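You operate a simulated robot arm through the tools that you are given. There is no shell and no other tool. Be economical: measure what you need, move in short steps, check, and stop when the job is done.

The job below is to be done with a simulated two-armed robot. You get a single attempt, and the scene is never put back.

TASK
Park the green rickshaw: handbrake on, gear in neutral, choke in, dash lid shut and locked.

It is judged by the outcome, as a careful person would: the job done as asked, and still so three seconds after it is handed in. It fails if anything else is knocked over, pushed out of place, dropped, spilled or broken. A push-on lid holds only when it is set on centred and level and pressed home; a screw cap is set on level and turned clockwise until tight.

THE ROBOT
Two 7-joint arms with fingered hands on one trunk that stands fixed in place. Base frame: the origin is at the foot of the trunk, x ahead of it, y to its left, z up; the work surface is at about z = 300. Lengths are in mm, angles in degrees, forces in N, time in s.
The left shoulder is at [42, 163, 1061], the right one opposite. Payload 4 kg a hand.
Tool frame (each hand has its own): the origin (TCP) lies between the finger pads and is the grasp point; the fingertips stand 36 mm ahead of it; z points along the fingers, y is the line along which they close. Largest opening 124 mm; the body of the gripper starts 42 mm behind the TCP. The gripper is a hand of 4 fingers: y runs from the thumb to the fingers, the wrist lies at [-15, -99, -189] in the tool frame, and closing takes about 1.5 s.
Orientation is that of the tool frame in the base frame, as a unit quaternion [w, x, y, z]. With the fingers straight down and the wrist toward the robot, the tool's x, y and z point along [0, 1, 0], [1, 0, 0] and [0, 0, -1] of the base frame.

THE INTERFACE
- The arms move only by the tool apply_moves. It takes "left_rows", "right_rows" or both (then of equal length, played together; a hand with none holds still); each is a list of rows, each an object of numbers (a shift or turn left out is 0, a gripper value left out holds the last): "tx", "ty", "tz": the shift along the base's x, y, z in cm; "rx", "ry", "rz": the turn, a rotation vector about the base's x, y, z in degrees; "hand": the opening in per cent of the stroke, from 0 (shut) to 100 (fully open). In form: [{"tx": .., "ty": .., "tz": .., "rx": .., "ry": .., "rz": .., "hand": ..}, ...]. A call has 1 to 8 rows; each row is the pose to reach, as a shift and turn from the pose commanded when the call began. Rows are played at 5 a second. More than 50 mm and 8.6 degrees between two rows, or a gripper value outside its range, and nothing of the call is played. Where a pose cannot be reached the arm comes as near as it can. A force on the tool above 40 N (or 10 N above the force at the start of the call, whichever is more), or a blocked arm, ends the call early, and 0.2 s more pass. The fingers move at their own pace (about 45 mm/s each) and stop on an object; they squeeze with about 21 N. The grip force told is the motor's: it shows also when the fingers shut on nothing. Time passes only in rows, and 0.2 s behind the last, so rows that repeat a pose let the fingers close. It gives the time, the measured TCP pose, the force on the tool (base axes), the opening and the grip force at its end, in the units of the frame above (readings bear some noise), with the torque about the TCP (base axes, N m) and any sound that the robot's microphone picked up.
- Cameras (640 x 400 px; columns grow to the right, rows downward): "scene" is now at [142.6, 44, 1303.3]; the picture's right is [0.46, -0.89, -0.07], its down [-0.41, -0.14, -0.90] and it looks along [0.79, 0.44, -0.43] (base axes); focal length 214 px, centre (320, 200). "left" rides on the left gripper at [-75, -86, -123] in its tool frame; the picture's right is [-0.70, -0.34, 0.63], its down [0.64, -0.68, 0.35] and it looks along [0.32, 0.65, 0.69] (tool axes); focal length 275 px, centre (320, 200). "right" rides on the right gripper at [75, -86, -123] in its tool frame; the picture's right is [-0.70, 0.34, -0.63], its down [-0.64, -0.68, 0.35] and it looks along [-0.32, 0.65, 0.69] (tool axes); focal length 275 px, centre (320, 200). There is no depth. A picture from a camera that has moved, and an enlarged one, comes with that camera's place and axes in the base frame and with its lens.
- grab_frame(camera): a new picture of that camera. No time passes.
- slide_trunk(by): slides the trunk up (or, below 0, down) by that many mm; the arms and the scene camera ride with it, the base frame stays. It gives what a move gives, with no picture.
- set_grasp(shape, hand): the hand has 4 fingers and takes this shape, open, in about a second: jaw (thumb against the fingers, like two jaws); tri (thumb and two fingers); tip (a fingertip pinch); poke (one finger out to press); point (the index stretched); flat (the hand flat); cup (the hand cupped); fist (a fist). The gripper value then closes the fingers along that shape, each until it touches; the sizes above hold for jaw. It gives what a move gives, with no picture.
- pan_tilt(pan, tilt): turns the head with the scene camera to pan (to the left, within 86 degrees either way) and tilt (down, from -29 to 69), counted from straight ahead of the robot. It gives what a move gives.
- inspect(camera, box): a new picture of the part [left, top, right, bottom] of that camera's present view, enlarged. No time passes.
- sign_off(): hands the job in; it is judged then, once.

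Work in short steps. Places have to be worked out from the pictures, the camera data and where the tool is seen: move nearer, look again, correct. Check each grasp and each placing, and mend what went wrong. You have 120 turns and 74 pictures in all, those below and enlarged ones among them. Open the grippers and draw the arms clear of the work before you hand the job in, unless the task says otherwise; then end with one line.

The tools are called after ">>>" as a command line: name --argument value ..., lists and objects as JSON in quotes. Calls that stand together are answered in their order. apply_moves: Moves the arms, as the interface text tells. Its arguments: {"type":"object","properties":{"left_rows":{"type":"array","items":{"type":"object","properties":{"tx":{"type":"number"},"ty":{"type":"number"},"tz":{"type":"number"},"rx":{"type":"number"},"ry":{"type":"number"},"rz":{"type":"number"},"hand":{"type":"number"}}}},"right_rows":{"type":"array","items":{"type":"object","properties":{"tx":{"type":"number"},"ty":{"type":"number"},"tz":{"type":"number"},"rx":{"type":"number"},"ry":{"type":"number"},"rz":{"type":"number"},"hand":{"type":"number"}}}}},"required":[]} The other tools are called the same way: slide_trunk (by) slides the trunk up or down; set_grasp (shape, hand) gives the hand a shape; pan_tilt (pan, tilt) turns the head that bears the scene camera; grab_frame (camera) takes a picture; inspect (camera, box) takes an enlarged picture of a part of a camera's view; sign_off () hands the job in.

At the start:

```text
time: 0.0
left_tcp_pos: [416.5, 537.8, 1274.1]
left_orientation: [0.0, 0.707, 0.707, 0.0]
left_wrist_force: [0.7, -1.4, -0.6]
left_moment: [0.01, -0.04, 0.0]
left_gripper_width: 123.8
left_grip_force: 0.0
left_shape: jaw
right_tcp_pos: [625.8, 93.4, 1328.3]
right_orientation: [0.0, 0.707, 0.707, 0.0]
right_wrist_force: [0.3, -0.8, 0.3]
right_moment: [0.01, 0.02, 0.04]
right_gripper_width: 123.5
right_grip_force: 0.0
right_shape: jaw
trunk travel left (down, up): [-225.0, 253.0]
head pan, tilt: [27.4, 17.8]
```

scene: 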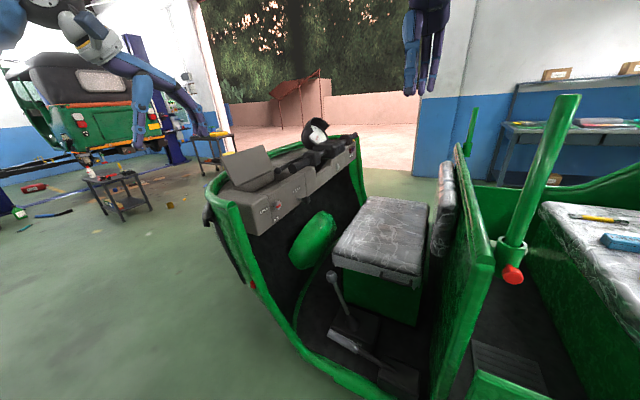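
right: 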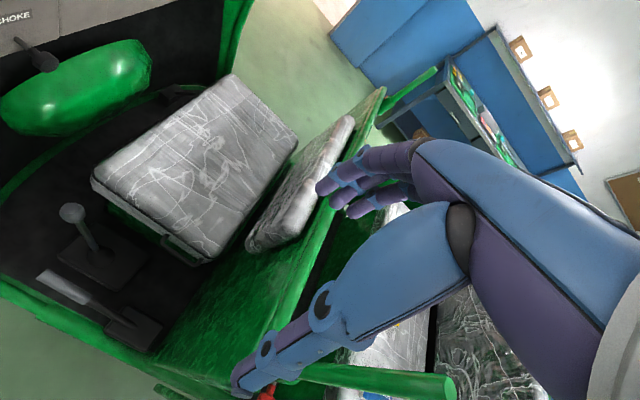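
left: 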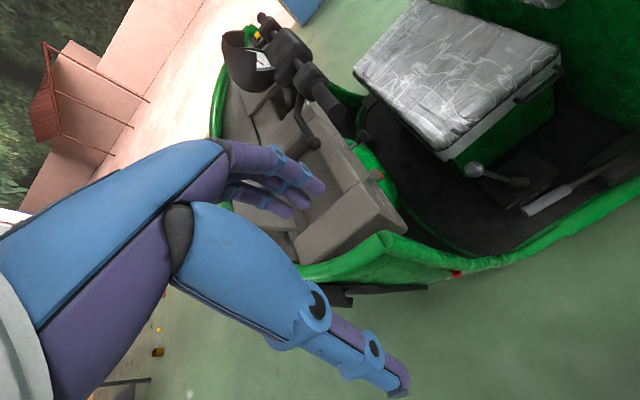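

The scene shows the rickshaw with a dash (open lid), a choke knob, a gear lever and a handbrake on the floor. I'll enlarge the dash and the floor levers.

>>> inspect --camera "scene" --box '[190, 110, 370, 250]'

>>> inspect --camera "scene" --box '[270, 240, 450, 400]'

>>> inspect --camera "left" --box '[200, 0, 640, 300]'

```text
2.86 times, centred on (280, 180) of scene
camera zoom: at [142.6, 44.0, 1303.3], right [0.46, -0.89, -0.07], down [-0.41, -0.14, -0.9], along [0.79, 0.44, -0.43], focal length 613 px, centre (434, 257)
```

zoom: 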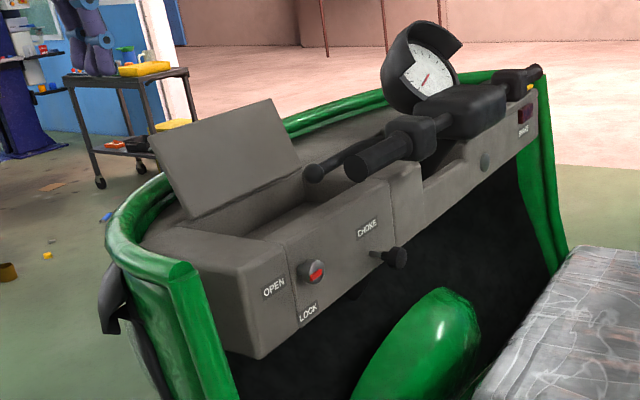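

```text
2.50 times, centred on (360, 320) of scene
camera zoom: at [142.6, 44.0, 1303.3], right [0.46, -0.89, -0.07], down [-0.41, -0.14, -0.9], along [0.79, 0.44, -0.43], focal length 536 px, centre (220, -100)
```

zoom: 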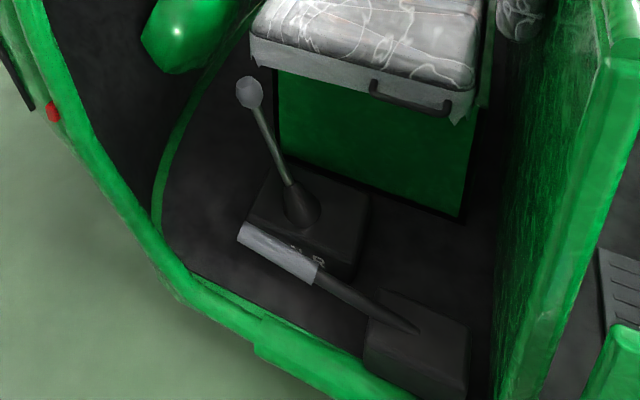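

```text
1.33 times, centred on (420, 150) of left
camera zoom: at [332.0, 463.5, 1395.1], right [-0.34, -0.7, -0.63], down [-0.68, 0.64, -0.35], along [0.65, 0.32, -0.69], focal length 367 px, centre (187, 267)
```

zoom: 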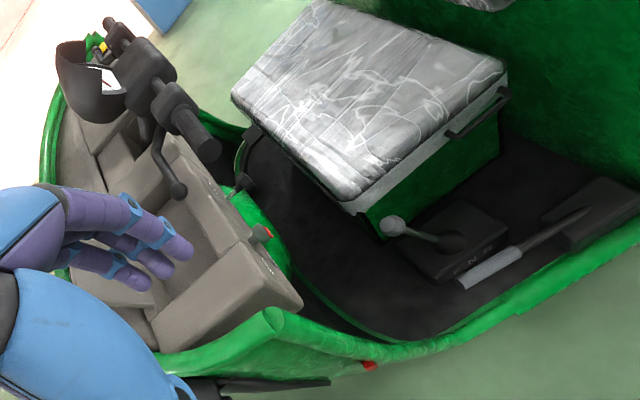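

Triangulating from the scene and left views gives the gear knob near (740,351,631), the handbrake grip from about (622,195,430) to (624,314,450), the lock knob near (688,528,960) and the choke knob near (871,514,891). I'll look closer at the gear labels, the lock knob and the choke.

>>> inspect --camera "scene" --box '[320, 260, 400, 350]'

>>> inspect --camera "left" --box '[450, 150, 610, 230]'

>>> inspect --camera "scene" --box '[255, 170, 315, 220]'

>>> inspect --camera "right" --box '[0, 150, 200, 370]'

```text
4.44 times, centred on (360, 305) of scene
camera zoom: at [142.6, 44.0, 1303.3], right [0.46, -0.89, -0.07], down [-0.41, -0.14, -0.9], along [0.79, 0.44, -0.43], focal length 953 px, centre (142, -267)
```

zoom: 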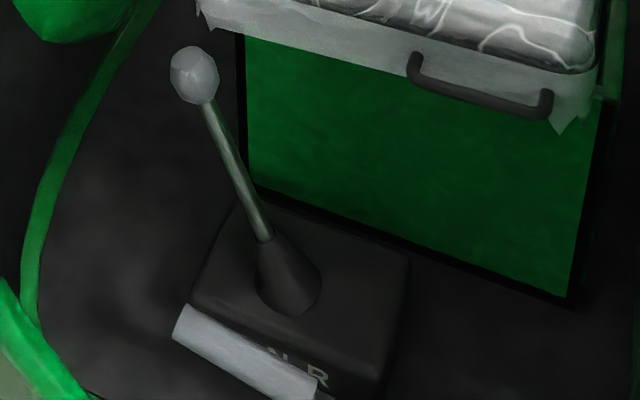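

```text
4.00 times, centred on (530, 190) of left
camera zoom: at [332.0, 463.5, 1395.1], right [-0.34, -0.7, -0.63], down [-0.68, 0.64, -0.35], along [0.65, 0.32, -0.69], focal length 1101 px, centre (-520, 240)
```

zoom: 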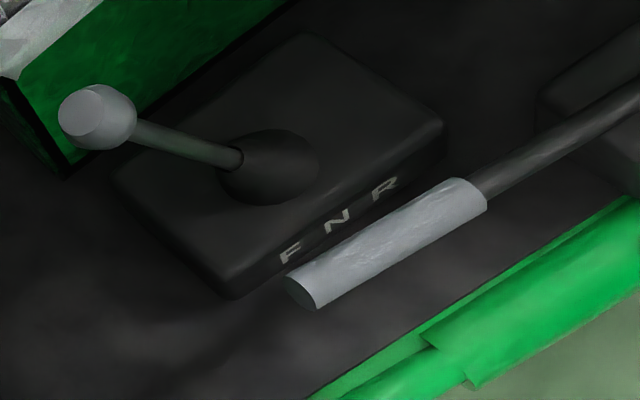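

```text
8.00 times, centred on (285, 195) of scene
camera zoom: at [142.6, 44.0, 1303.3], right [0.46, -0.89, -0.07], down [-0.41, -0.14, -0.9], along [0.79, 0.44, -0.43], focal length 1716 px, centre (600, 240)
```

zoom: 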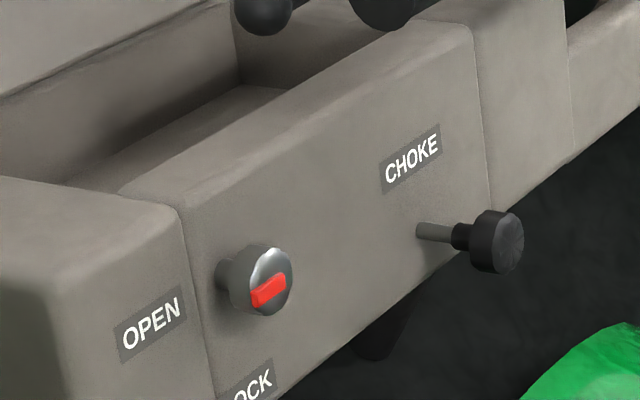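

```text
1.82 times, centred on (100, 260) of right
camera zoom: at [538.5, 169.1, 1451.3], right [0.34, -0.7, 0.63], down [-0.68, -0.64, -0.35], along [0.65, -0.32, -0.69], focal length 500 px, centre (720, 91)
```

zoom: 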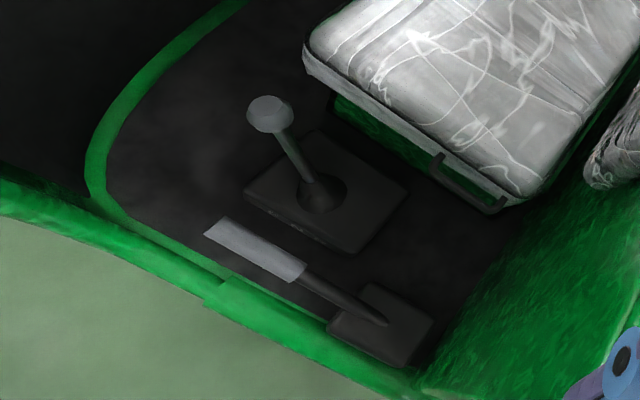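

The gate reads F (front, +y), N, R (rear). The lever now leans about 19° toward F, with its base near (751,259,370), so N is upright at y≈260. I'll bring the right hand over the knob first, then look.

>>> apply_moves --right_rows '[{"tx": 1.4, "ty": 3.2, "tz": -3.1}, {"tx": 2.8, "ty": 6.4, "tz": -6.2}, {"tx": 4.3, "ty": 9.7, "tz": -9.4}, {"tx": 5.7, "ty": 12.9, "tz": -12.5}, {"tx": 7.1, "ty": 16.1, "tz": -15.6}, {"tx": 8.5, "ty": 19.3, "tz": -18.7}, {"tx": 10, "ty": 22.6, "tz": -21.9}, {"tx": 11.4, "ty": 25.8, "tz": -25, "hand": 70}]'

>>> apply_moves --right_rows '[{"tz": -4.5}, {"tz": -9}, {"tz": -13.5}, {"tz": -18}, {"tz": -22.5}, {"tz": -27}, {"tz": -30}, {"tz": -32}]'

>>> grab_frame --camera "right"

>>> grab_frame --camera "scene"

```text
time: 1.8
left_tcp_pos: [417.4, 539.9, 1271.6]
left_orientation: [0.001, 0.707, 0.707, -0.001]
left_wrist_force: [0.5, 0.5, -0.3]
left_moment: [-0.01, -0.01, 0.02]
left_gripper_width: 123.6
left_grip_force: 0.1
left_shape: jaw
right_tcp_pos: [740.5, 352.1, 1076.7]
right_orientation: [0.0, 0.708, 0.707, 0.0]
right_wrist_force: [-0.2, -0.4, -0.5]
right_moment: [0.01, 0.02, 0.02]
right_gripper_width: 90.4
right_grip_force: 0.0
right_shape: jaw
trunk travel left (down, up): [-225.0, 253.0]
head pan, tilt: [27.4, 17.8]
```

```text
time: 3.6
left_tcp_pos: [416.4, 539.2, 1273.0]
left_orientation: [0.001, 0.707, 0.707, 0.0]
left_wrist_force: [0.4, -0.2, -1.0]
left_moment: [0.01, 0.0, 0.0]
left_gripper_width: 123.6
left_grip_force: 0.1
left_shape: jaw
right_tcp_pos: [739.4, 351.5, 755.9]
right_orientation: [0.0, 0.707, 0.707, -0.001]
right_wrist_force: [0.2, -0.3, -0.5]
right_moment: [-0.01, 0.02, 0.0]
right_gripper_width: 87.2
right_grip_force: 0.0
right_shape: jaw
trunk travel left (down, up): [-225.0, 253.0]
head pan, tilt: [27.4, 17.8]
```

```text
63 pictures are left
camera right: at [652.7, 427.3, 881.0], right [0.34, -0.7, 0.63], down [-0.68, -0.64, -0.35], along [0.65, -0.32, -0.69], focal length 275 px, centre (320, 200)
```

right: 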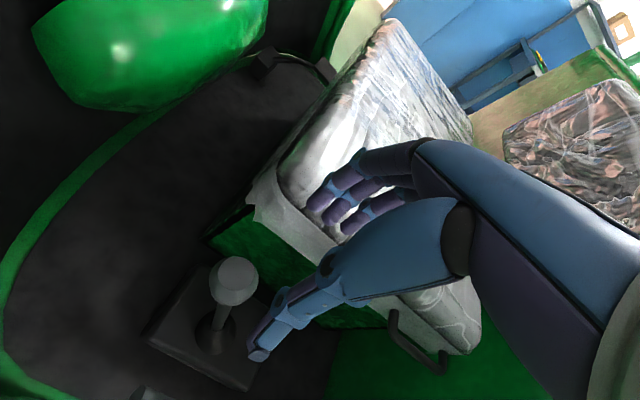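

```text
62 pictures are left
camera scene: at [142.9, 44.3, 1303.3], right [0.46, -0.89, -0.07], down [-0.41, -0.14, -0.9], along [0.79, 0.44, -0.43], focal length 214 px, centre (320, 200)
```

scene: 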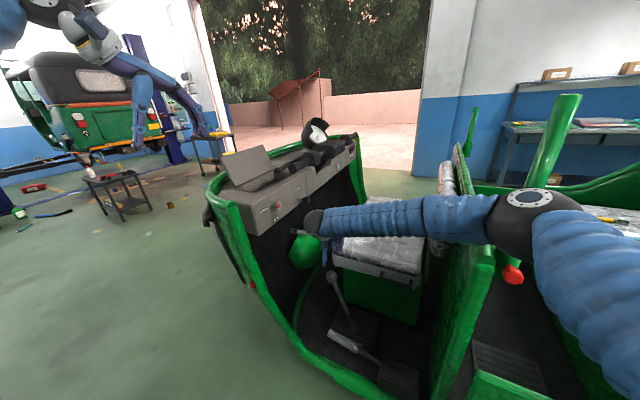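

The right camera's knob ray agrees with my estimate (740,353,631). The seat edge is at x≈800 or more, so I'll narrow the opening and lower onto the knob.

>>> apply_moves --right_rows '[{"tx": -0.2, "hand": 53}, {"tx": -0.2, "tz": -3}, {"tx": -0.2, "tz": -6}, {"tx": -0.2, "tz": -7}]'

>>> grab_frame --camera "right"

```text
time: 4.6
left_tcp_pos: [412.5, 538.5, 1277.9]
left_orientation: [0.002, 0.707, 0.707, 0.002]
left_wrist_force: [0.4, 0.0, 0.0]
left_moment: [0.01, 0.01, -0.01]
left_gripper_width: 123.8
left_grip_force: 0.1
left_shape: jaw
right_tcp_pos: [738.8, 351.3, 698.8]
right_orientation: [0.004, 0.707, 0.707, 0.004]
right_wrist_force: [0.5, 0.2, 0.0]
right_moment: [0.01, 0.04, 0.0]
right_gripper_width: 65.8
right_grip_force: 0.2
right_shape: jaw
trunk travel left (down, up): [-225.0, 253.0]
head pan, tilt: [27.4, 17.8]
```

```text
61 pictures are left
camera right: at [651.2, 425.9, 820.5], right [0.33, -0.7, 0.64], down [-0.68, -0.64, -0.35], along [0.66, -0.32, -0.68], focal length 275 px, centre (320, 200)
```

right: 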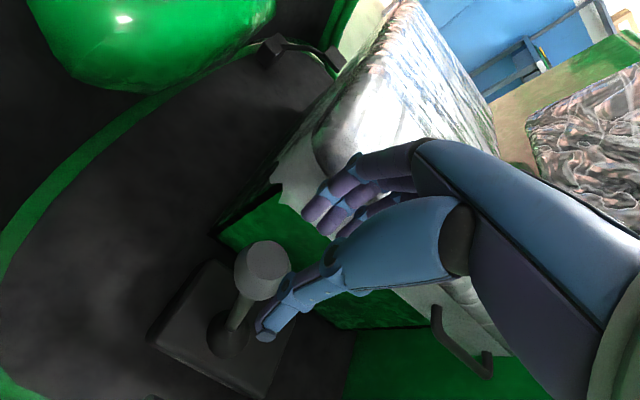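

The knob is still centred under the hand at about (739,355,631). I'll lower to it now.

>>> apply_moves --right_rows '[{"ty": 0.2, "tz": -2}, {"ty": 0.2, "tz": -4}, {"ty": 0.2, "tz": -5.3}, {"ty": 0.2, "tz": -5.3}]'

>>> grab_frame --camera "right"

```text
time: 5.8
left_tcp_pos: [400.3, 538.3, 1281.9]
left_orientation: [0.004, 0.706, 0.709, 0.007]
left_wrist_force: [-1.2, 0.9, -0.9]
left_moment: [-0.06, -0.11, 0.03]
left_gripper_width: 123.6
left_grip_force: 0.0
left_shape: jaw
right_tcp_pos: [738.8, 360.4, 662.8]
right_orientation: [0.012, 0.704, 0.71, 0.014]
right_wrist_force: [-0.6, 2.0, -1.5]
right_moment: [-0.07, -0.04, -0.01]
right_gripper_width: 66.2
right_grip_force: 0.0
right_shape: jaw
trunk travel left (down, up): [-225.0, 253.0]
head pan, tilt: [27.4, 17.8]
stopped in row 4 (right hand): the arm was blocked; the commanded pose is now the measured one
```

```text
60 pictures are left
camera right: at [646.3, 434.3, 782.8], right [0.32, -0.7, 0.64], down [-0.66, -0.65, -0.37], along [0.68, -0.31, -0.67], focal length 275 px, centre (320, 200)
```

right: 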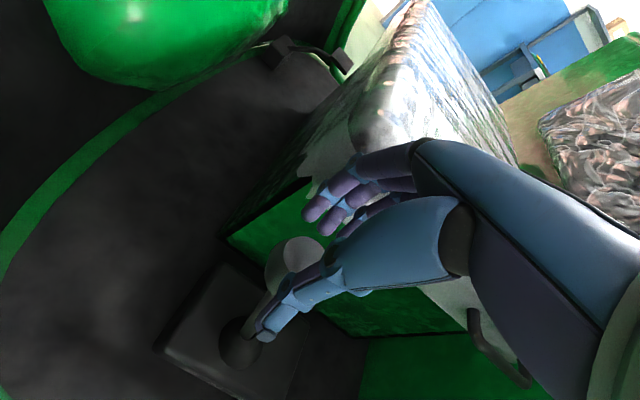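

The right arm was blocked with almost no tool force, so an arm link must be touching something. I'll check the scene view.

>>> grab_frame --camera "scene"

```text
59 pictures are left
camera scene: at [118.0, 29.6, 1303.9], right [0.44, -0.89, -0.07], down [-0.4, -0.13, -0.91], along [0.8, 0.43, -0.42], focal length 214 px, centre (320, 200)
```

scene: 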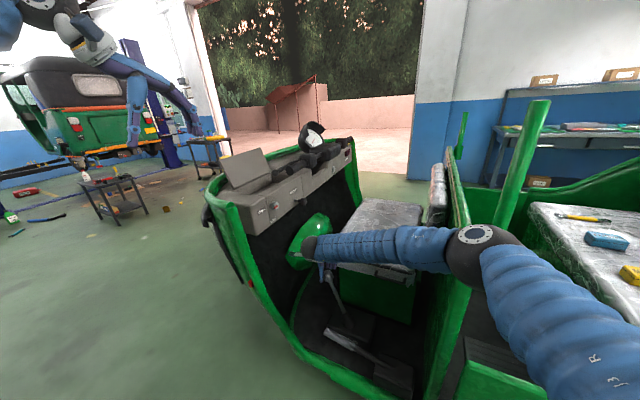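

The right forearm rests on the green partition and pushed the robot back slightly. I'll lift the right arm straight up and retreat, then use the left arm, whose shoulder is at y=163 and clear of the partition.

>>> apply_moves --right_rows '[{"tz": 3}, {"tz": 6}, {"tz": 10}, {"tz": 14}, {"tz": 18.5}, {"tz": 23}, {"tz": 27.5}, {"tz": 32}]'

>>> grab_frame --camera "scene"

```text
time: 7.6
left_tcp_pos: [414.7, 544.4, 1273.6]
left_orientation: [0.001, 0.705, 0.709, 0.001]
left_wrist_force: [-0.6, -0.3, 0.5]
left_moment: [0.01, 0.0, -0.01]
left_gripper_width: 123.9
left_grip_force: 0.0
left_shape: jaw
right_tcp_pos: [743.8, 363.3, 970.7]
right_orientation: [0.007, 0.703, 0.711, 0.007]
right_wrist_force: [-0.2, -0.3, 1.1]
right_moment: [-0.01, -0.04, -0.01]
right_gripper_width: 65.8
right_grip_force: 0.2
right_shape: jaw
trunk travel left (down, up): [-225.0, 253.0]
head pan, tilt: [27.4, 17.8]
```

```text
58 pictures are left
camera scene: at [141.2, 43.3, 1303.7], right [0.46, -0.89, -0.07], down [-0.41, -0.14, -0.9], along [0.79, 0.44, -0.43], focal length 214 px, centre (320, 200)
```

scene: 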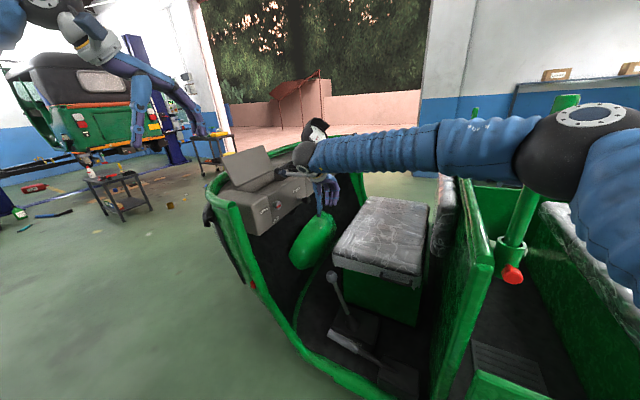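

The robot is back in place and nothing was disturbed. I'll take the right arm up and away to its own side.

>>> apply_moves --right_rows '[{"tx": -1.5, "ty": -2, "tz": 4}, {"tx": -3, "ty": -4, "tz": 8}, {"tx": -4.5, "ty": -7, "tz": 11.5}, {"tx": -6, "ty": -10, "tz": 15}, {"tx": -7.5, "ty": -13.5, "tz": 18}, {"tx": -9, "ty": -17, "tz": 21}, {"tx": -10.5, "ty": -20.5, "tz": 24}, {"tx": -12, "ty": -24, "tz": 27}]'

>>> apply_moves --right_rows '[{"tx": -2, "ty": -3.5, "tz": 1}, {"tx": -4, "ty": -7, "tz": 2}, {"tx": -6, "ty": -10.5, "tz": 3}, {"tx": -8, "ty": -14, "tz": 4}, {"tx": -10, "ty": -17.5, "tz": 5}, {"tx": -12, "ty": -21, "tz": 6}, {"tx": -14, "ty": -24.5, "tz": 6}, {"tx": -16, "ty": -28, "tz": 6}]'

>>> grab_frame --camera "scene"

```text
time: 9.4
left_tcp_pos: [417.1, 543.5, 1275.6]
left_orientation: [0.0, 0.704, 0.71, 0.001]
left_wrist_force: [-0.5, -0.5, 0.6]
left_moment: [0.0, -0.01, 0.02]
left_gripper_width: 123.6
left_grip_force: 0.1
left_shape: jaw
right_tcp_pos: [622.4, 123.4, 1240.9]
right_orientation: [0.006, 0.702, 0.712, 0.007]
right_wrist_force: [-0.4, -0.3, -0.3]
right_moment: [0.01, -0.01, 0.0]
right_gripper_width: 65.5
right_grip_force: 0.0
right_shape: jaw
trunk travel left (down, up): [-225.0, 253.0]
head pan, tilt: [27.4, 17.8]
```

```text
time: 11.2
left_tcp_pos: [415.0, 543.5, 1275.4]
left_orientation: [0.0, 0.704, 0.71, 0.001]
left_wrist_force: [0.0, 0.4, -0.1]
left_moment: [0.06, -0.02, 0.0]
left_gripper_width: 123.8
left_grip_force: 0.0
left_shape: jaw
right_tcp_pos: [461.5, -155.5, 1299.2]
right_orientation: [0.007, 0.703, 0.712, 0.007]
right_wrist_force: [-0.5, -0.7, 0.0]
right_moment: [0.01, -0.02, 0.01]
right_gripper_width: 65.9
right_grip_force: 0.2
right_shape: jaw
trunk travel left (down, up): [-225.0, 253.0]
head pan, tilt: [27.4, 17.8]
```

```text
57 pictures are left
camera scene: at [141.3, 42.5, 1303.7], right [0.46, -0.89, -0.07], down [-0.41, -0.14, -0.9], along [0.79, 0.44, -0.43], focal length 214 px, centre (320, 200)
```

scene: 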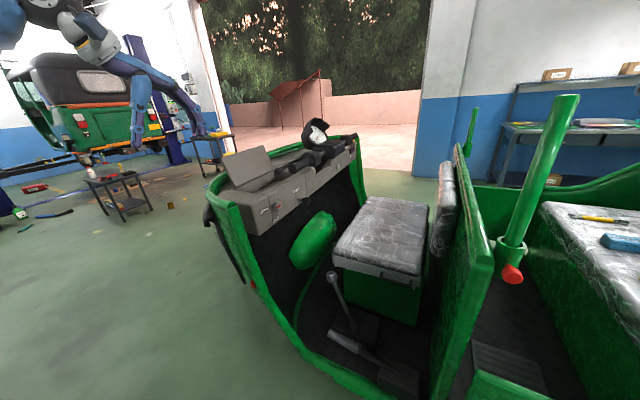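

All is clear. The lid geometry is still ambiguous, so I'll move the left hand to +y to give its camera an unobstructed view of the dash.

>>> apply_moves --left_rows '[{"ty": 4}, {"ty": 8}, {"ty": 12}, {"ty": 16}, {"ty": 20}]'

>>> grab_frame --camera "left"

```text
time: 12.4
left_tcp_pos: [416.7, 745.1, 1272.9]
left_orientation: [0.001, 0.705, 0.71, 0.001]
left_wrist_force: [0.1, 0.3, 0.3]
left_moment: [-0.02, 0.01, -0.02]
left_gripper_width: 123.8
left_grip_force: 0.0
left_shape: jaw
right_tcp_pos: [464.4, -153.7, 1298.0]
right_orientation: [0.006, 0.703, 0.711, 0.006]
right_wrist_force: [0.5, 0.3, 0.6]
right_moment: [0.01, -0.02, 0.0]
right_gripper_width: 65.8
right_grip_force: 0.2
right_shape: jaw
trunk travel left (down, up): [-225.0, 253.0]
head pan, tilt: [27.4, 17.8]
```

```text
56 pictures are left
camera left: at [333.1, 669.5, 1394.5], right [-0.33, -0.7, -0.63], down [-0.69, 0.64, -0.35], along [0.65, 0.32, -0.69], focal length 275 px, centre (320, 200)
```

left: 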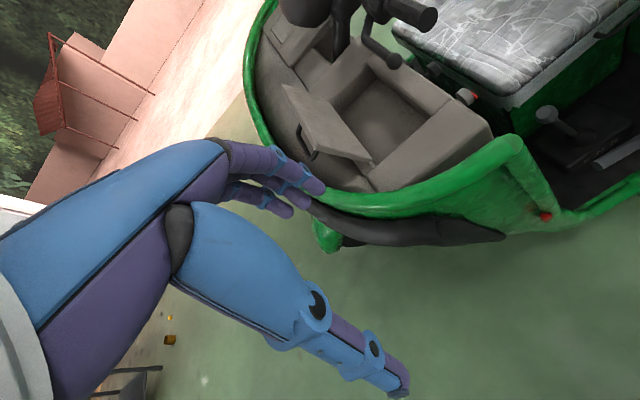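

>>> inspect --camera "left" --box '[240, 0, 560, 230]'

>>> inspect --camera "scene" --box '[215, 130, 315, 215]'

```text
1.74 times, centred on (400, 115) of left
camera zoom: at [333.1, 669.5, 1394.5], right [-0.33, -0.7, -0.63], down [-0.69, 0.64, -0.35], along [0.65, 0.32, -0.69], focal length 479 px, centre (181, 348)
```

zoom: 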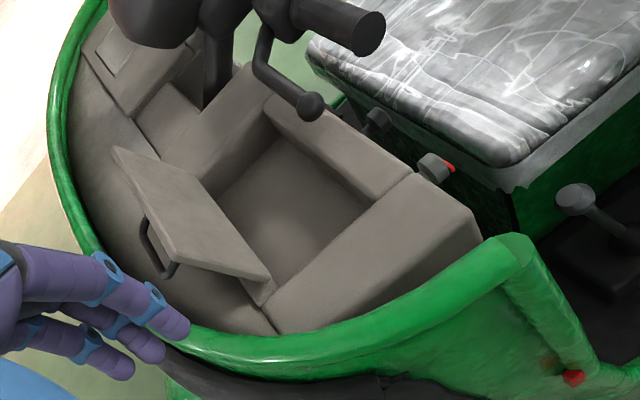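

```text
4.71 times, centred on (265, 172) of scene
camera zoom: at [142.7, 44.7, 1303.3], right [0.46, -0.89, -0.07], down [-0.41, -0.14, -0.9], along [0.79, 0.44, -0.43], focal length 1009 px, centre (579, 329)
```

zoom: 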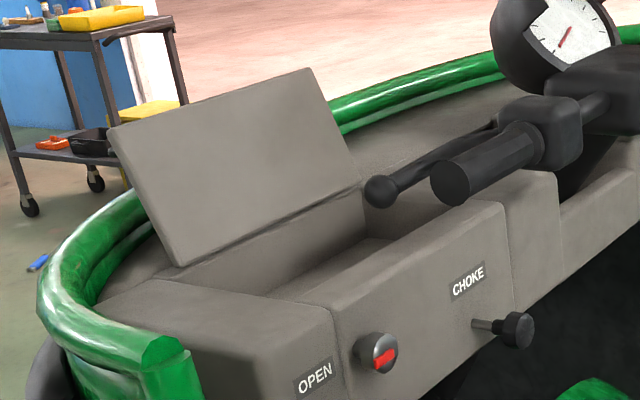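

The hinge ends triangulate to about (677,720,1011) and (912,720,1003), and the free far corner to about (919,758,1122). I'll zoom in on the lid to confirm its free edge and handle.

>>> inspect --camera "left" --box '[280, 60, 400, 180]'

```text
3.33 times, centred on (340, 120) of left
camera zoom: at [333.1, 669.5, 1394.5], right [-0.33, -0.7, -0.63], down [-0.69, 0.64, -0.35], along [0.65, 0.32, -0.69], focal length 918 px, centre (253, 467)
```

zoom: 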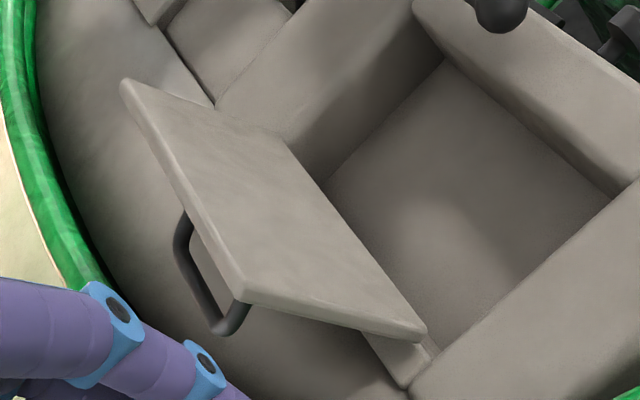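

Now it's clear: hinge along x at y≈720, z≈1010 and free edge at y≈762, z≈1120, with the lid about 120 mm deep and leaning 20° back. I'll shape the left hand to poke and see where the fingertip is.

>>> set_grasp --hand "left" --shape "poke"

>>> grab_frame --camera "left"

```text
time: 13.3
left_tcp_pos: [417.0, 742.7, 1273.0]
left_orientation: [-0.001, 0.705, 0.709, 0.0]
left_wrist_force: [-0.1, 0.3, 0.3]
left_moment: [0.0, 0.05, 0.01]
left_gripper_width: 0.2
left_grip_force: 0.0
left_shape: poke
right_tcp_pos: [464.4, -154.2, 1297.4]
right_orientation: [0.006, 0.702, 0.712, 0.006]
right_wrist_force: [0.2, -0.5, 0.5]
right_moment: [0.01, -0.01, 0.01]
right_gripper_width: 65.7
right_grip_force: 0.2
right_shape: jaw
trunk travel left (down, up): [-225.0, 253.0]
head pan, tilt: [27.4, 17.8]
```

```text
52 pictures are left
camera left: at [332.8, 668.1, 1395.0], right [-0.33, -0.7, -0.63], down [-0.69, 0.64, -0.35], along [0.65, 0.32, -0.69], focal length 275 px, centre (320, 200)
```

left: 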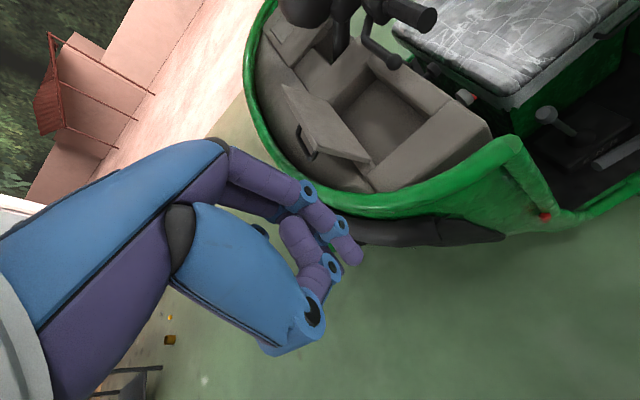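

The poke fingertip lies roughly on the tool axis, about 36 mm ahead of the TCP. I'll move the hand behind the lid's robot end, with the tip at about (708,805,1080).

>>> apply_moves --left_rows '[{"tx": 3, "ty": 2.5}, {"tx": 7.5, "ty": 4.5}, {"tx": 12, "ty": 6.2}, {"tx": 16.5, "ty": 6.2, "tz": -1}, {"tx": 21, "ty": 6.2, "tz": -3}, {"tx": 25, "ty": 6.2, "tz": -6}, {"tx": 29, "ty": 6.2, "tz": -9}, {"tx": 29, "ty": 6.2, "tz": -12}]'

>>> grab_frame --camera "left"

>>> inspect --camera "scene" --box '[180, 90, 340, 220]'

```text
time: 15.1
left_tcp_pos: [708.8, 807.4, 1154.6]
left_orientation: [0.001, 0.705, 0.709, 0.0]
left_wrist_force: [0.9, 0.1, 0.4]
left_moment: [0.0, -0.05, 0.02]
left_gripper_width: 0.0
left_grip_force: 0.1
left_shape: poke
right_tcp_pos: [462.5, -152.8, 1298.9]
right_orientation: [0.008, 0.703, 0.712, 0.006]
right_wrist_force: [-0.1, -0.5, 0.1]
right_moment: [0.03, -0.04, 0.01]
right_gripper_width: 65.8
right_grip_force: 0.0
right_shape: jaw
trunk travel left (down, up): [-225.0, 253.0]
head pan, tilt: [27.4, 17.8]
```

```text
51 pictures are left
camera left: at [623.3, 730.7, 1275.5], right [-0.33, -0.7, -0.63], down [-0.69, 0.64, -0.35], along [0.65, 0.32, -0.69], focal length 275 px, centre (320, 200)
```

left: 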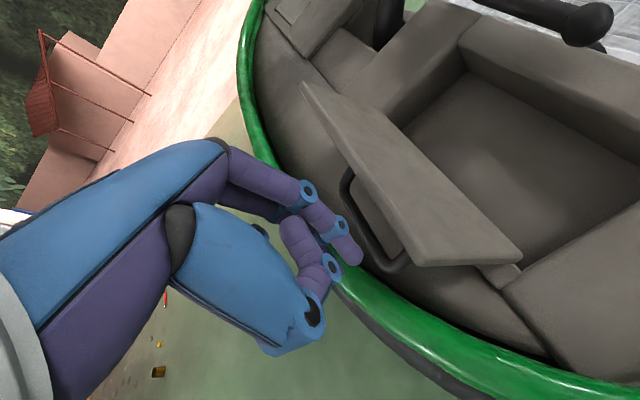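

```text
3.08 times, centred on (260, 155) of scene
camera zoom: at [141.2, 44.8, 1303.6], right [0.46, -0.89, -0.07], down [-0.41, -0.14, -0.9], along [0.79, 0.44, -0.43], focal length 660 px, centre (505, 338)
```

zoom: 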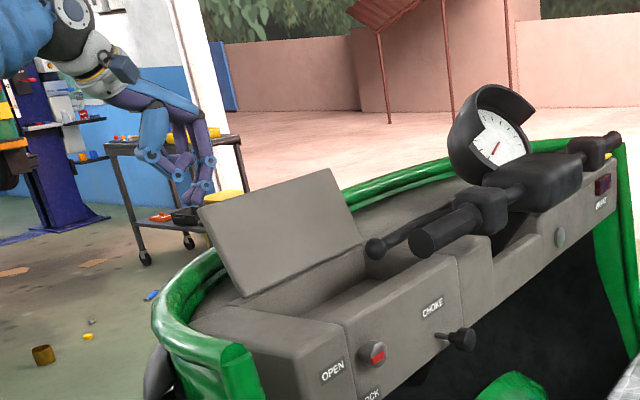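

The tip is behind the lid as planned. I'll lower it 44 mm, move 20 mm further in along the lid and push the lid to vertical.

>>> apply_moves --left_rows '[{"tx": 2, "tz": -2.2}, {"tx": 2, "tz": -4.4}, {"tx": 2, "ty": -2.5, "tz": -4.4}, {"tx": 2, "ty": -4.4, "tz": -4.4}, {"tx": 2, "ty": -5.6, "tz": -3.9}, {"tx": 2, "ty": -6.9, "tz": -3.3}, {"tx": 2, "ty": -8.2, "tz": -3.2}, {"tx": 2, "ty": -9.6, "tz": -3.2}]'

>>> grab_frame --camera "left"

```text
time: 16.9
left_tcp_pos: [728.0, 711.1, 1123.0]
left_orientation: [0.0, 0.705, 0.709, 0.0]
left_wrist_force: [-1.2, 0.8, -0.2]
left_moment: [0.01, -0.01, -0.03]
left_gripper_width: 0.1
left_grip_force: 0.2
left_shape: poke
right_tcp_pos: [463.3, -155.6, 1297.0]
right_orientation: [0.006, 0.702, 0.712, 0.006]
right_wrist_force: [0.0, -0.6, 0.2]
right_moment: [-0.03, -0.01, 0.0]
right_gripper_width: 65.8
right_grip_force: 0.0
right_shape: jaw
trunk travel left (down, up): [-225.0, 253.0]
head pan, tilt: [27.4, 17.8]
```

```text
49 pictures are left
camera left: at [643.2, 634.6, 1243.7], right [-0.33, -0.7, -0.63], down [-0.69, 0.64, -0.35], along [0.65, 0.32, -0.69], focal length 275 px, centre (320, 200)
```

left: 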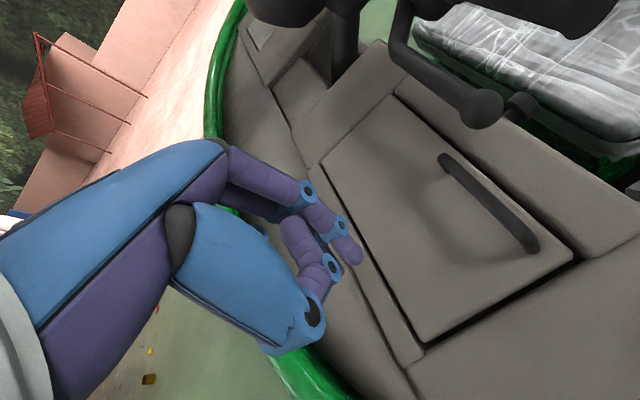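

The lid tipped past vertical and fell shut. I'll press it down near its front edge to make sure it's home, stopping on force.

>>> apply_moves --left_rows '[{"tx": -1.5, "ty": -3.5}, {"tx": -1.5, "ty": -7}, {"tx": -1.5, "ty": -7, "tz": -3}, {"tx": -1.5, "ty": -7, "tz": -5}, {"tx": -1.5, "ty": -7, "tz": -6}, {"tx": -1.5, "ty": -7, "tz": -7}, {"tx": -1.5, "ty": -7, "tz": -8}, {"tx": -1.5, "ty": -7, "tz": -8.5}]'

>>> grab_frame --camera "left"

```text
time: 18.7
left_tcp_pos: [712.3, 639.6, 1041.9]
left_orientation: [0.001, 0.705, 0.71, 0.003]
left_wrist_force: [4.6, 1.3, 19.5]
left_moment: [-0.04, -0.19, 0.05]
left_gripper_width: 0.0
left_grip_force: 0.1
left_shape: poke
right_tcp_pos: [462.8, -155.4, 1299.5]
right_orientation: [0.006, 0.703, 0.711, 0.008]
right_wrist_force: [0.9, -0.5, 0.2]
right_moment: [0.0, 0.03, -0.01]
right_gripper_width: 65.7
right_grip_force: 0.0
right_shape: jaw
trunk travel left (down, up): [-225.0, 253.0]
head pan, tilt: [27.4, 17.8]
```

```text
48 pictures are left
camera left: at [627.6, 564.0, 1161.9], right [-0.33, -0.7, -0.64], down [-0.68, 0.64, -0.35], along [0.65, 0.32, -0.69], focal length 275 px, centre (320, 200)
```

left: 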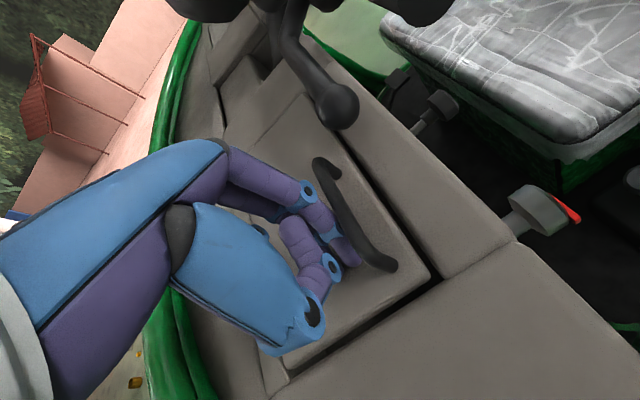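

The lid took about 20 N of pressing and is seated. I'll look at the lock knob and choke closely.

>>> inspect --camera "scene" --box '[258, 180, 308, 215]'

>>> inspect --camera "left" --box '[380, 60, 620, 260]'

```text
11.43 times, centred on (283, 198) of scene
camera zoom: at [141.6, 42.9, 1303.9], right [0.46, -0.89, -0.07], down [-0.41, -0.14, -0.9], along [0.79, 0.44, -0.43], focal length 2451 px, centre (743, 229)
```

zoom: 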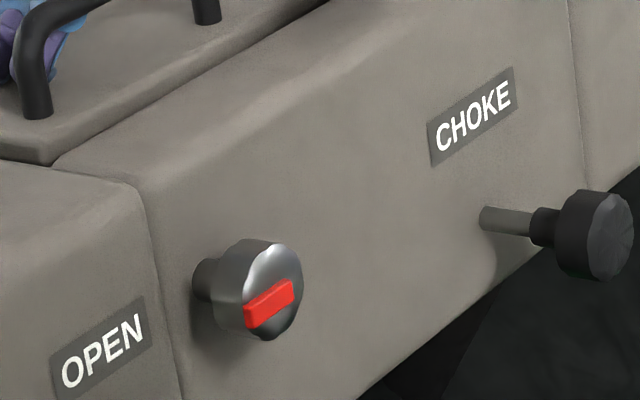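

```text
2.00 times, centred on (500, 160) of left
camera zoom: at [627.6, 564.0, 1161.9], right [-0.33, -0.7, -0.64], down [-0.68, 0.64, -0.35], along [0.65, 0.32, -0.69], focal length 551 px, centre (-40, 280)
```

zoom: 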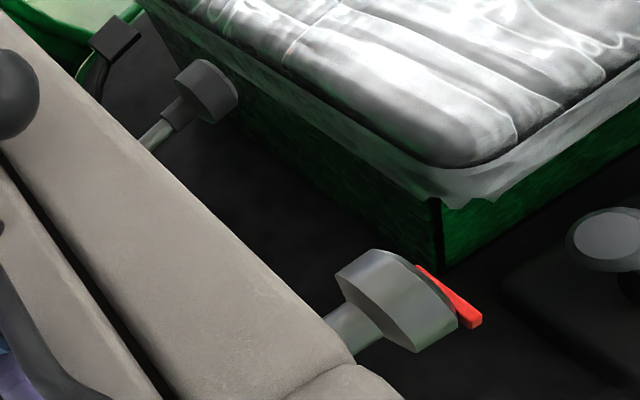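

The pointer is at OPEN (-x), and LOCK is straight below it, so the knob needs a -90° turn about base y. It's at about (685,520,955). I'll lift the hand off the lid and move to free space to reorient it.

>>> apply_moves --left_rows '[{"tz": 4}, {"tz": 8}, {"tz": 12}, {"tx": -2.4, "ty": -3.6, "tz": 12}, {"tx": -5, "ty": -7.2, "tz": 12}, {"tx": -8, "ty": -10.8, "tz": 12}, {"tx": -11, "ty": -14.4, "tz": 12}, {"tx": -14, "ty": -18.2, "tz": 12}]'

>>> set_grasp --hand "left" --shape "jaw"

>>> apply_moves --left_rows '[{"rx": -4.8, "ry": 4.8, "rz": -4.8, "ty": -1}, {"rx": -9.6, "ry": 9.6, "rz": -9.6, "ty": -2}, {"rx": -14.4, "ry": 14.4, "rz": -14.4, "ty": -3}, {"rx": -19.2, "ry": 19.2, "rz": -19.2, "ty": -4}, {"rx": -24, "ry": 24, "rz": -24, "ty": -5}, {"rx": -28.8, "ry": 28.8, "rz": -28.8, "ty": -6}, {"rx": -33.6, "ry": 33.6, "rz": -33.6, "ty": -6}, {"rx": -38.4, "ry": 38.4, "rz": -38.4, "ty": -6}]'

```text
time: 20.5
left_tcp_pos: [570.8, 457.5, 1157.1]
left_orientation: [-0.001, 0.705, 0.709, 0.001]
left_wrist_force: [0.5, 0.2, 1.3]
left_moment: [-0.02, -0.02, 0.0]
left_gripper_width: 0.0
left_grip_force: 0.0
left_shape: poke
right_tcp_pos: [462.5, -155.3, 1297.7]
right_orientation: [0.007, 0.703, 0.712, 0.007]
right_wrist_force: [0.2, -0.8, -0.3]
right_moment: [0.0, -0.03, 0.0]
right_gripper_width: 65.7
right_grip_force: 0.1
right_shape: jaw
trunk travel left (down, up): [-225.0, 253.0]
head pan, tilt: [27.4, 17.8]
```

```text
time: 21.4
left_tcp_pos: [572.0, 457.7, 1156.4]
left_orientation: [0.0, 0.704, 0.71, 0.0]
left_wrist_force: [-0.4, -0.9, -0.4]
left_moment: [0.03, 0.01, 0.02]
left_gripper_width: 123.9
left_grip_force: 0.2
left_shape: jaw
right_tcp_pos: [463.5, -155.5, 1297.9]
right_orientation: [0.006, 0.703, 0.712, 0.007]
right_wrist_force: [0.4, 0.4, -0.7]
right_moment: [0.0, -0.01, 0.01]
right_gripper_width: 65.7
right_grip_force: 0.0
right_shape: jaw
trunk travel left (down, up): [-225.0, 253.0]
head pan, tilt: [27.4, 17.8]
```

```text
time: 23.2
left_tcp_pos: [572.5, 399.6, 1156.1]
left_orientation: [-0.002, 0.813, 0.371, -0.449]
left_wrist_force: [-0.5, -0.5, 1.0]
left_moment: [0.02, 0.02, -0.01]
left_gripper_width: 123.9
left_grip_force: 0.0
left_shape: jaw
right_tcp_pos: [463.8, -155.1, 1296.7]
right_orientation: [0.006, 0.702, 0.712, 0.006]
right_wrist_force: [0.9, 0.2, 0.4]
right_moment: [0.03, 0.02, -0.02]
right_gripper_width: 65.8
right_grip_force: 0.1
right_shape: jaw
trunk travel left (down, up): [-225.0, 253.0]
head pan, tilt: [27.4, 17.8]
```

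Rotation is half done and on track. I'll finish it while moving to the pre-grasp pose in front of the knob.

>>> apply_moves --left_rows '[{"rx": -4.5, "ry": 4.5, "rz": -4.5, "tx": 1.6, "tz": -2.8, "hand": 50}, {"rx": -9, "ry": 9, "rz": -9, "tx": 3.2, "tz": -5.6}, {"rx": -13.5, "ry": 13.5, "rz": -13.5, "tx": 4.8, "tz": -8.5}, {"rx": -18, "ry": 18, "rz": -18, "tx": 6.4, "tz": -11.3}, {"rx": -22.5, "ry": 22.5, "rz": -22.5, "tx": 8, "tz": -14.2}, {"rx": -27, "ry": 27, "rz": -27, "tx": 9.6, "tz": -17}, {"rx": -30.9, "ry": 30.9, "rz": -30.9, "tx": 11.3, "tz": -19.9}, {"rx": -30.9, "ry": 30.9, "rz": -30.9, "tx": 11.3, "tz": -19.9}]'

>>> grab_frame --camera "left"

>>> grab_frame --camera "scene"

```text
time: 25.2
left_tcp_pos: [584.2, 450.4, 982.5]
left_orientation: [-0.066, 0.801, 0.067, -0.592]
left_wrist_force: [0.6, 0.4, -0.3]
left_moment: [-0.01, 0.05, -0.03]
left_gripper_width: 62.1
left_grip_force: 0.1
left_shape: jaw
left hand out of reach, approached as far as the arm can: row 4, 5, 6, 7, 8
right_tcp_pos: [441.7, -156.9, 1301.5]
right_orientation: [0.012, 0.704, 0.71, 0.012]
right_wrist_force: [-0.5, 0.3, 0.8]
right_moment: [0.05, -0.04, 0.06]
right_gripper_width: 65.8
right_grip_force: 0.1
right_shape: jaw
trunk travel left (down, up): [-225.0, 253.0]
head pan, tilt: [27.4, 17.8]
stopped in row 8 (left hand): the arm was blocked; the commanded pose is now the measured one
```

```text
45 pictures are left
camera left: at [679.2, 517.3, 1103.6], right [-0.82, 0.22, 0.53], down [-0.16, 0.8, -0.58], along [-0.55, -0.56, -0.62], focal length 275 px, centre (320, 200)
```

left: 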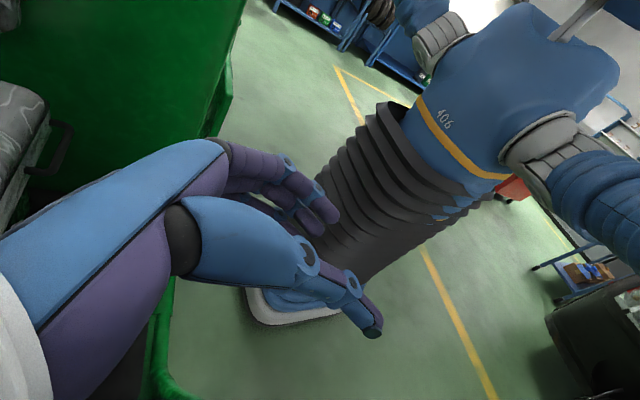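

```text
44 pictures are left
camera scene: at [101.1, 88.6, 1303.0], right [0.53, -0.84, -0.06], down [-0.38, -0.18, -0.91], along [0.75, 0.51, -0.42], focal length 214 px, centre (320, 200)
```

scene: 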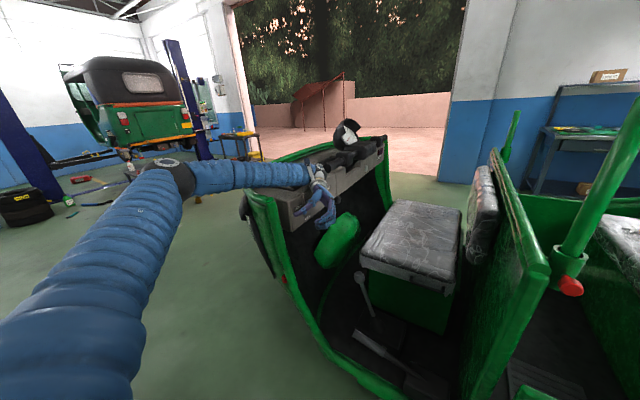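

My rotation axis had a sign error: the tool is pointing at the robot and the arm is touching the rim. I'll back out upward and undo that turn.

>>> apply_moves --left_rows '[{"tz": 3}, {"tz": 6.5}, {"tz": 10, "rx": 2.5, "ry": -2.5, "rz": 5}, {"tz": 13.5, "ty": -1, "rx": 5.5, "ry": -6, "rz": 11}, {"tz": 17, "ty": -2.5, "rx": 8.5, "ry": -9, "rz": 17}, {"tz": 17.5, "ty": -4, "rx": 11.5, "ry": -12, "rz": 23}, {"tz": 17.5, "ty": -5, "rx": 14, "ry": -15, "rz": 28}, {"tz": 17.5, "ty": -5, "rx": 16, "ry": -17, "rz": 31.5}]'

>>> grab_frame --camera "scene"

```text
time: 25.6
left_tcp_pos: [588.7, 445.4, 967.9]
left_orientation: [-0.071, 0.818, 0.101, -0.562]
left_wrist_force: [1.0, 6.2, -8.4]
left_moment: [0.0, 0.38, 0.53]
left_gripper_width: 62.1
left_grip_force: 0.0
left_shape: jaw
left hand out of reach, approached as far as the arm can: row 1
right_tcp_pos: [469.8, -176.9, 1294.3]
right_orientation: [0.015, 0.722, 0.691, -0.009]
right_wrist_force: [1.6, 1.6, -1.4]
right_moment: [-0.14, 0.1, 0.01]
right_gripper_width: 65.7
right_grip_force: 0.0
right_shape: jaw
trunk travel left (down, up): [-225.0, 253.0]
head pan, tilt: [27.4, 17.8]
stopped in row 1 (left hand): the arm was blocked; the commanded pose is now the measured one
```

```text
43 pictures are left
camera scene: at [103.1, 195.7, 1298.0], right [0.64, -0.76, -0.06], down [-0.37, -0.25, -0.9], along [0.67, 0.6, -0.44], focal length 214 px, centre (320, 200)
```

scene: 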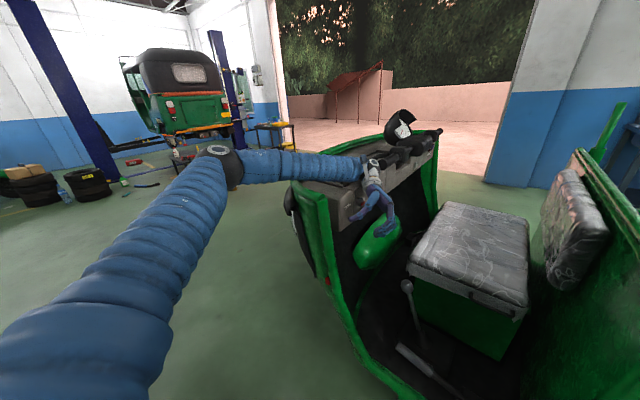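

The wrist, estimated at (757,541,1059), seems to be wedged by the handlebar grip and lever. I'll look closely before moving.

>>> inspect --camera "scene" --box '[290, 90, 450, 280]'

>>> grab_frame --camera "right"

```text
2.11 times, centred on (370, 185) of scene
camera zoom: at [103.1, 195.7, 1298.0], right [0.64, -0.76, -0.06], down [-0.37, -0.25, -0.9], along [0.67, 0.6, -0.44], focal length 452 px, centre (215, 232)
```

zoom: 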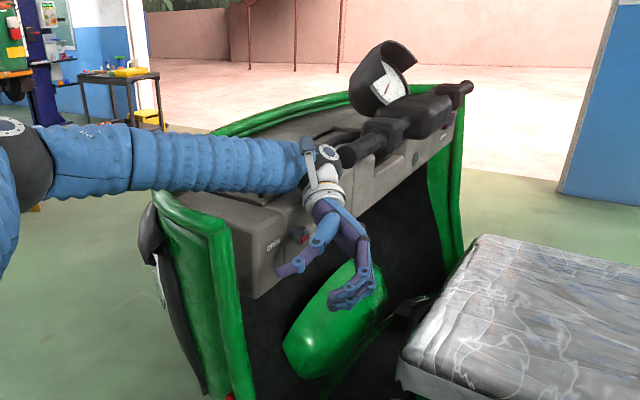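

```text
41 pictures are left
camera right: at [386.7, -94.5, 1414.9], right [0.3, -0.69, 0.66], down [-0.71, -0.63, -0.33], along [0.64, -0.37, -0.68], focal length 275 px, centre (320, 200)
```

right: 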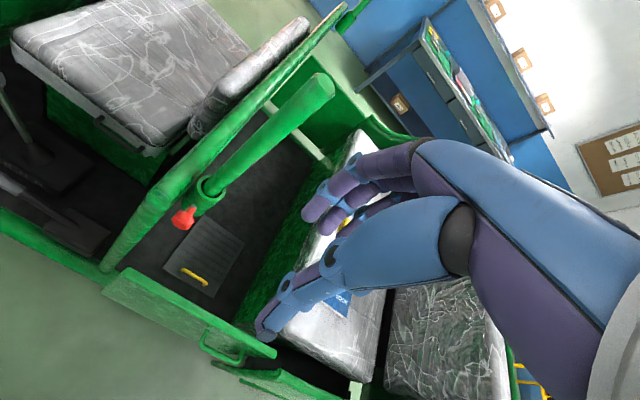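

The forearm lies across the rim with the wrist beside the grip end. I'll back out toward the robot and up, undoing the turn gently.

>>> apply_moves --left_rows '[{"tx": -2, "tz": 1, "rx": 2, "ry": -2, "rz": 4}, {"tx": -4, "tz": 2.5, "rx": 4, "ry": -4, "rz": 8}, {"tx": -6, "tz": 4.5, "rx": 6, "ry": -6, "rz": 12}]'

>>> grab_frame --camera "scene"

```text
time: 25.9
left_tcp_pos: [614.6, 243.5, 1003.1]
left_orientation: [-0.006, 0.847, 0.148, -0.51]
left_wrist_force: [-4.7, -3.2, 5.2]
left_moment: [0.32, -0.57, -0.09]
left_gripper_width: 62.2
left_grip_force: 0.0
left_shape: jaw
right_tcp_pos: [567.4, -420.1, 1193.7]
right_orientation: [-0.11, 0.714, 0.691, -0.008]
right_wrist_force: [8.4, 12.7, -3.2]
right_moment: [-0.9, 0.81, 0.3]
right_gripper_width: 65.6
right_grip_force: 0.1
right_shape: jaw
trunk travel left (down, up): [-225.0, 253.0]
head pan, tilt: [27.4, 17.8]
stopped in row 1 (left hand): the arm was blocked; the commanded pose is now the measured one
```

```text
40 pictures are left
camera scene: at [249.0, 167.8, 1303.8], right [0.71, -0.7, -0.09], down [-0.36, -0.25, -0.9], along [0.61, 0.67, -0.43], focal length 214 px, centre (320, 200)
```

scene: 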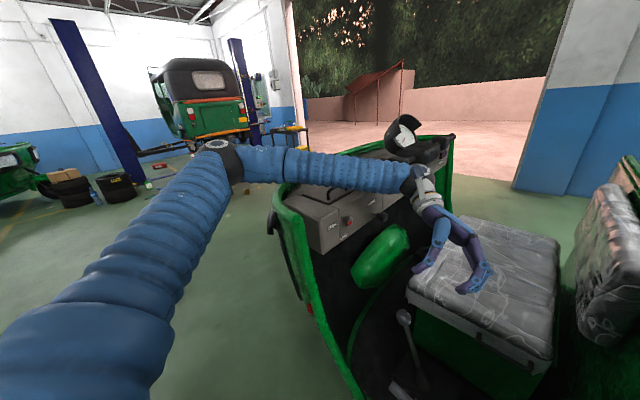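

The wrist came free and the trunk is swinging. I'll hold still to let it settle, then look.

>>> apply_moves --left_rows '[{"tz": 0.5}, {"tz": 1}, {"tz": 1.5}, {"tz": 2}, {"tz": 2}]'

>>> grab_frame --camera "scene"

```text
time: 26.2
left_tcp_pos: [495.5, -11.2, 991.3]
left_orientation: [-0.1, 0.846, -0.001, -0.523]
left_wrist_force: [-59.2, 288.6, -76.6]
left_moment: [4.62, 5.75, 18.04]
left_gripper_width: 60.9
left_grip_force: 0.1
left_shape: jaw
right_tcp_pos: [227.9, -640.5, 1196.0]
right_orientation: [-0.131, 0.82, 0.558, 0.0]
right_wrist_force: [2.7, 6.2, -2.9]
right_moment: [-0.38, 0.15, 0.05]
right_gripper_width: 65.7
right_grip_force: 0.0
right_shape: jaw
trunk travel left (down, up): [-225.0, 253.0]
head pan, tilt: [27.4, 17.8]
stopped in row 1 (left hand): the arm was blocked; the commanded pose is now the measured one
```

```text
39 pictures are left
camera scene: at [328.7, 15.0, 1302.4], right [0.52, -0.85, -0.12], down [-0.5, -0.18, -0.85], along [0.69, 0.5, -0.52], focal length 214 px, centre (320, 200)
```

scene: 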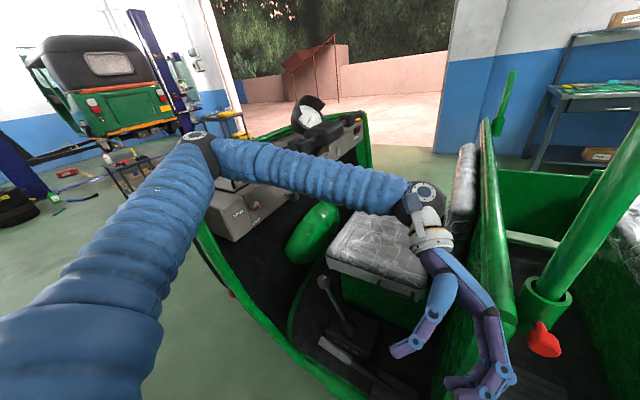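

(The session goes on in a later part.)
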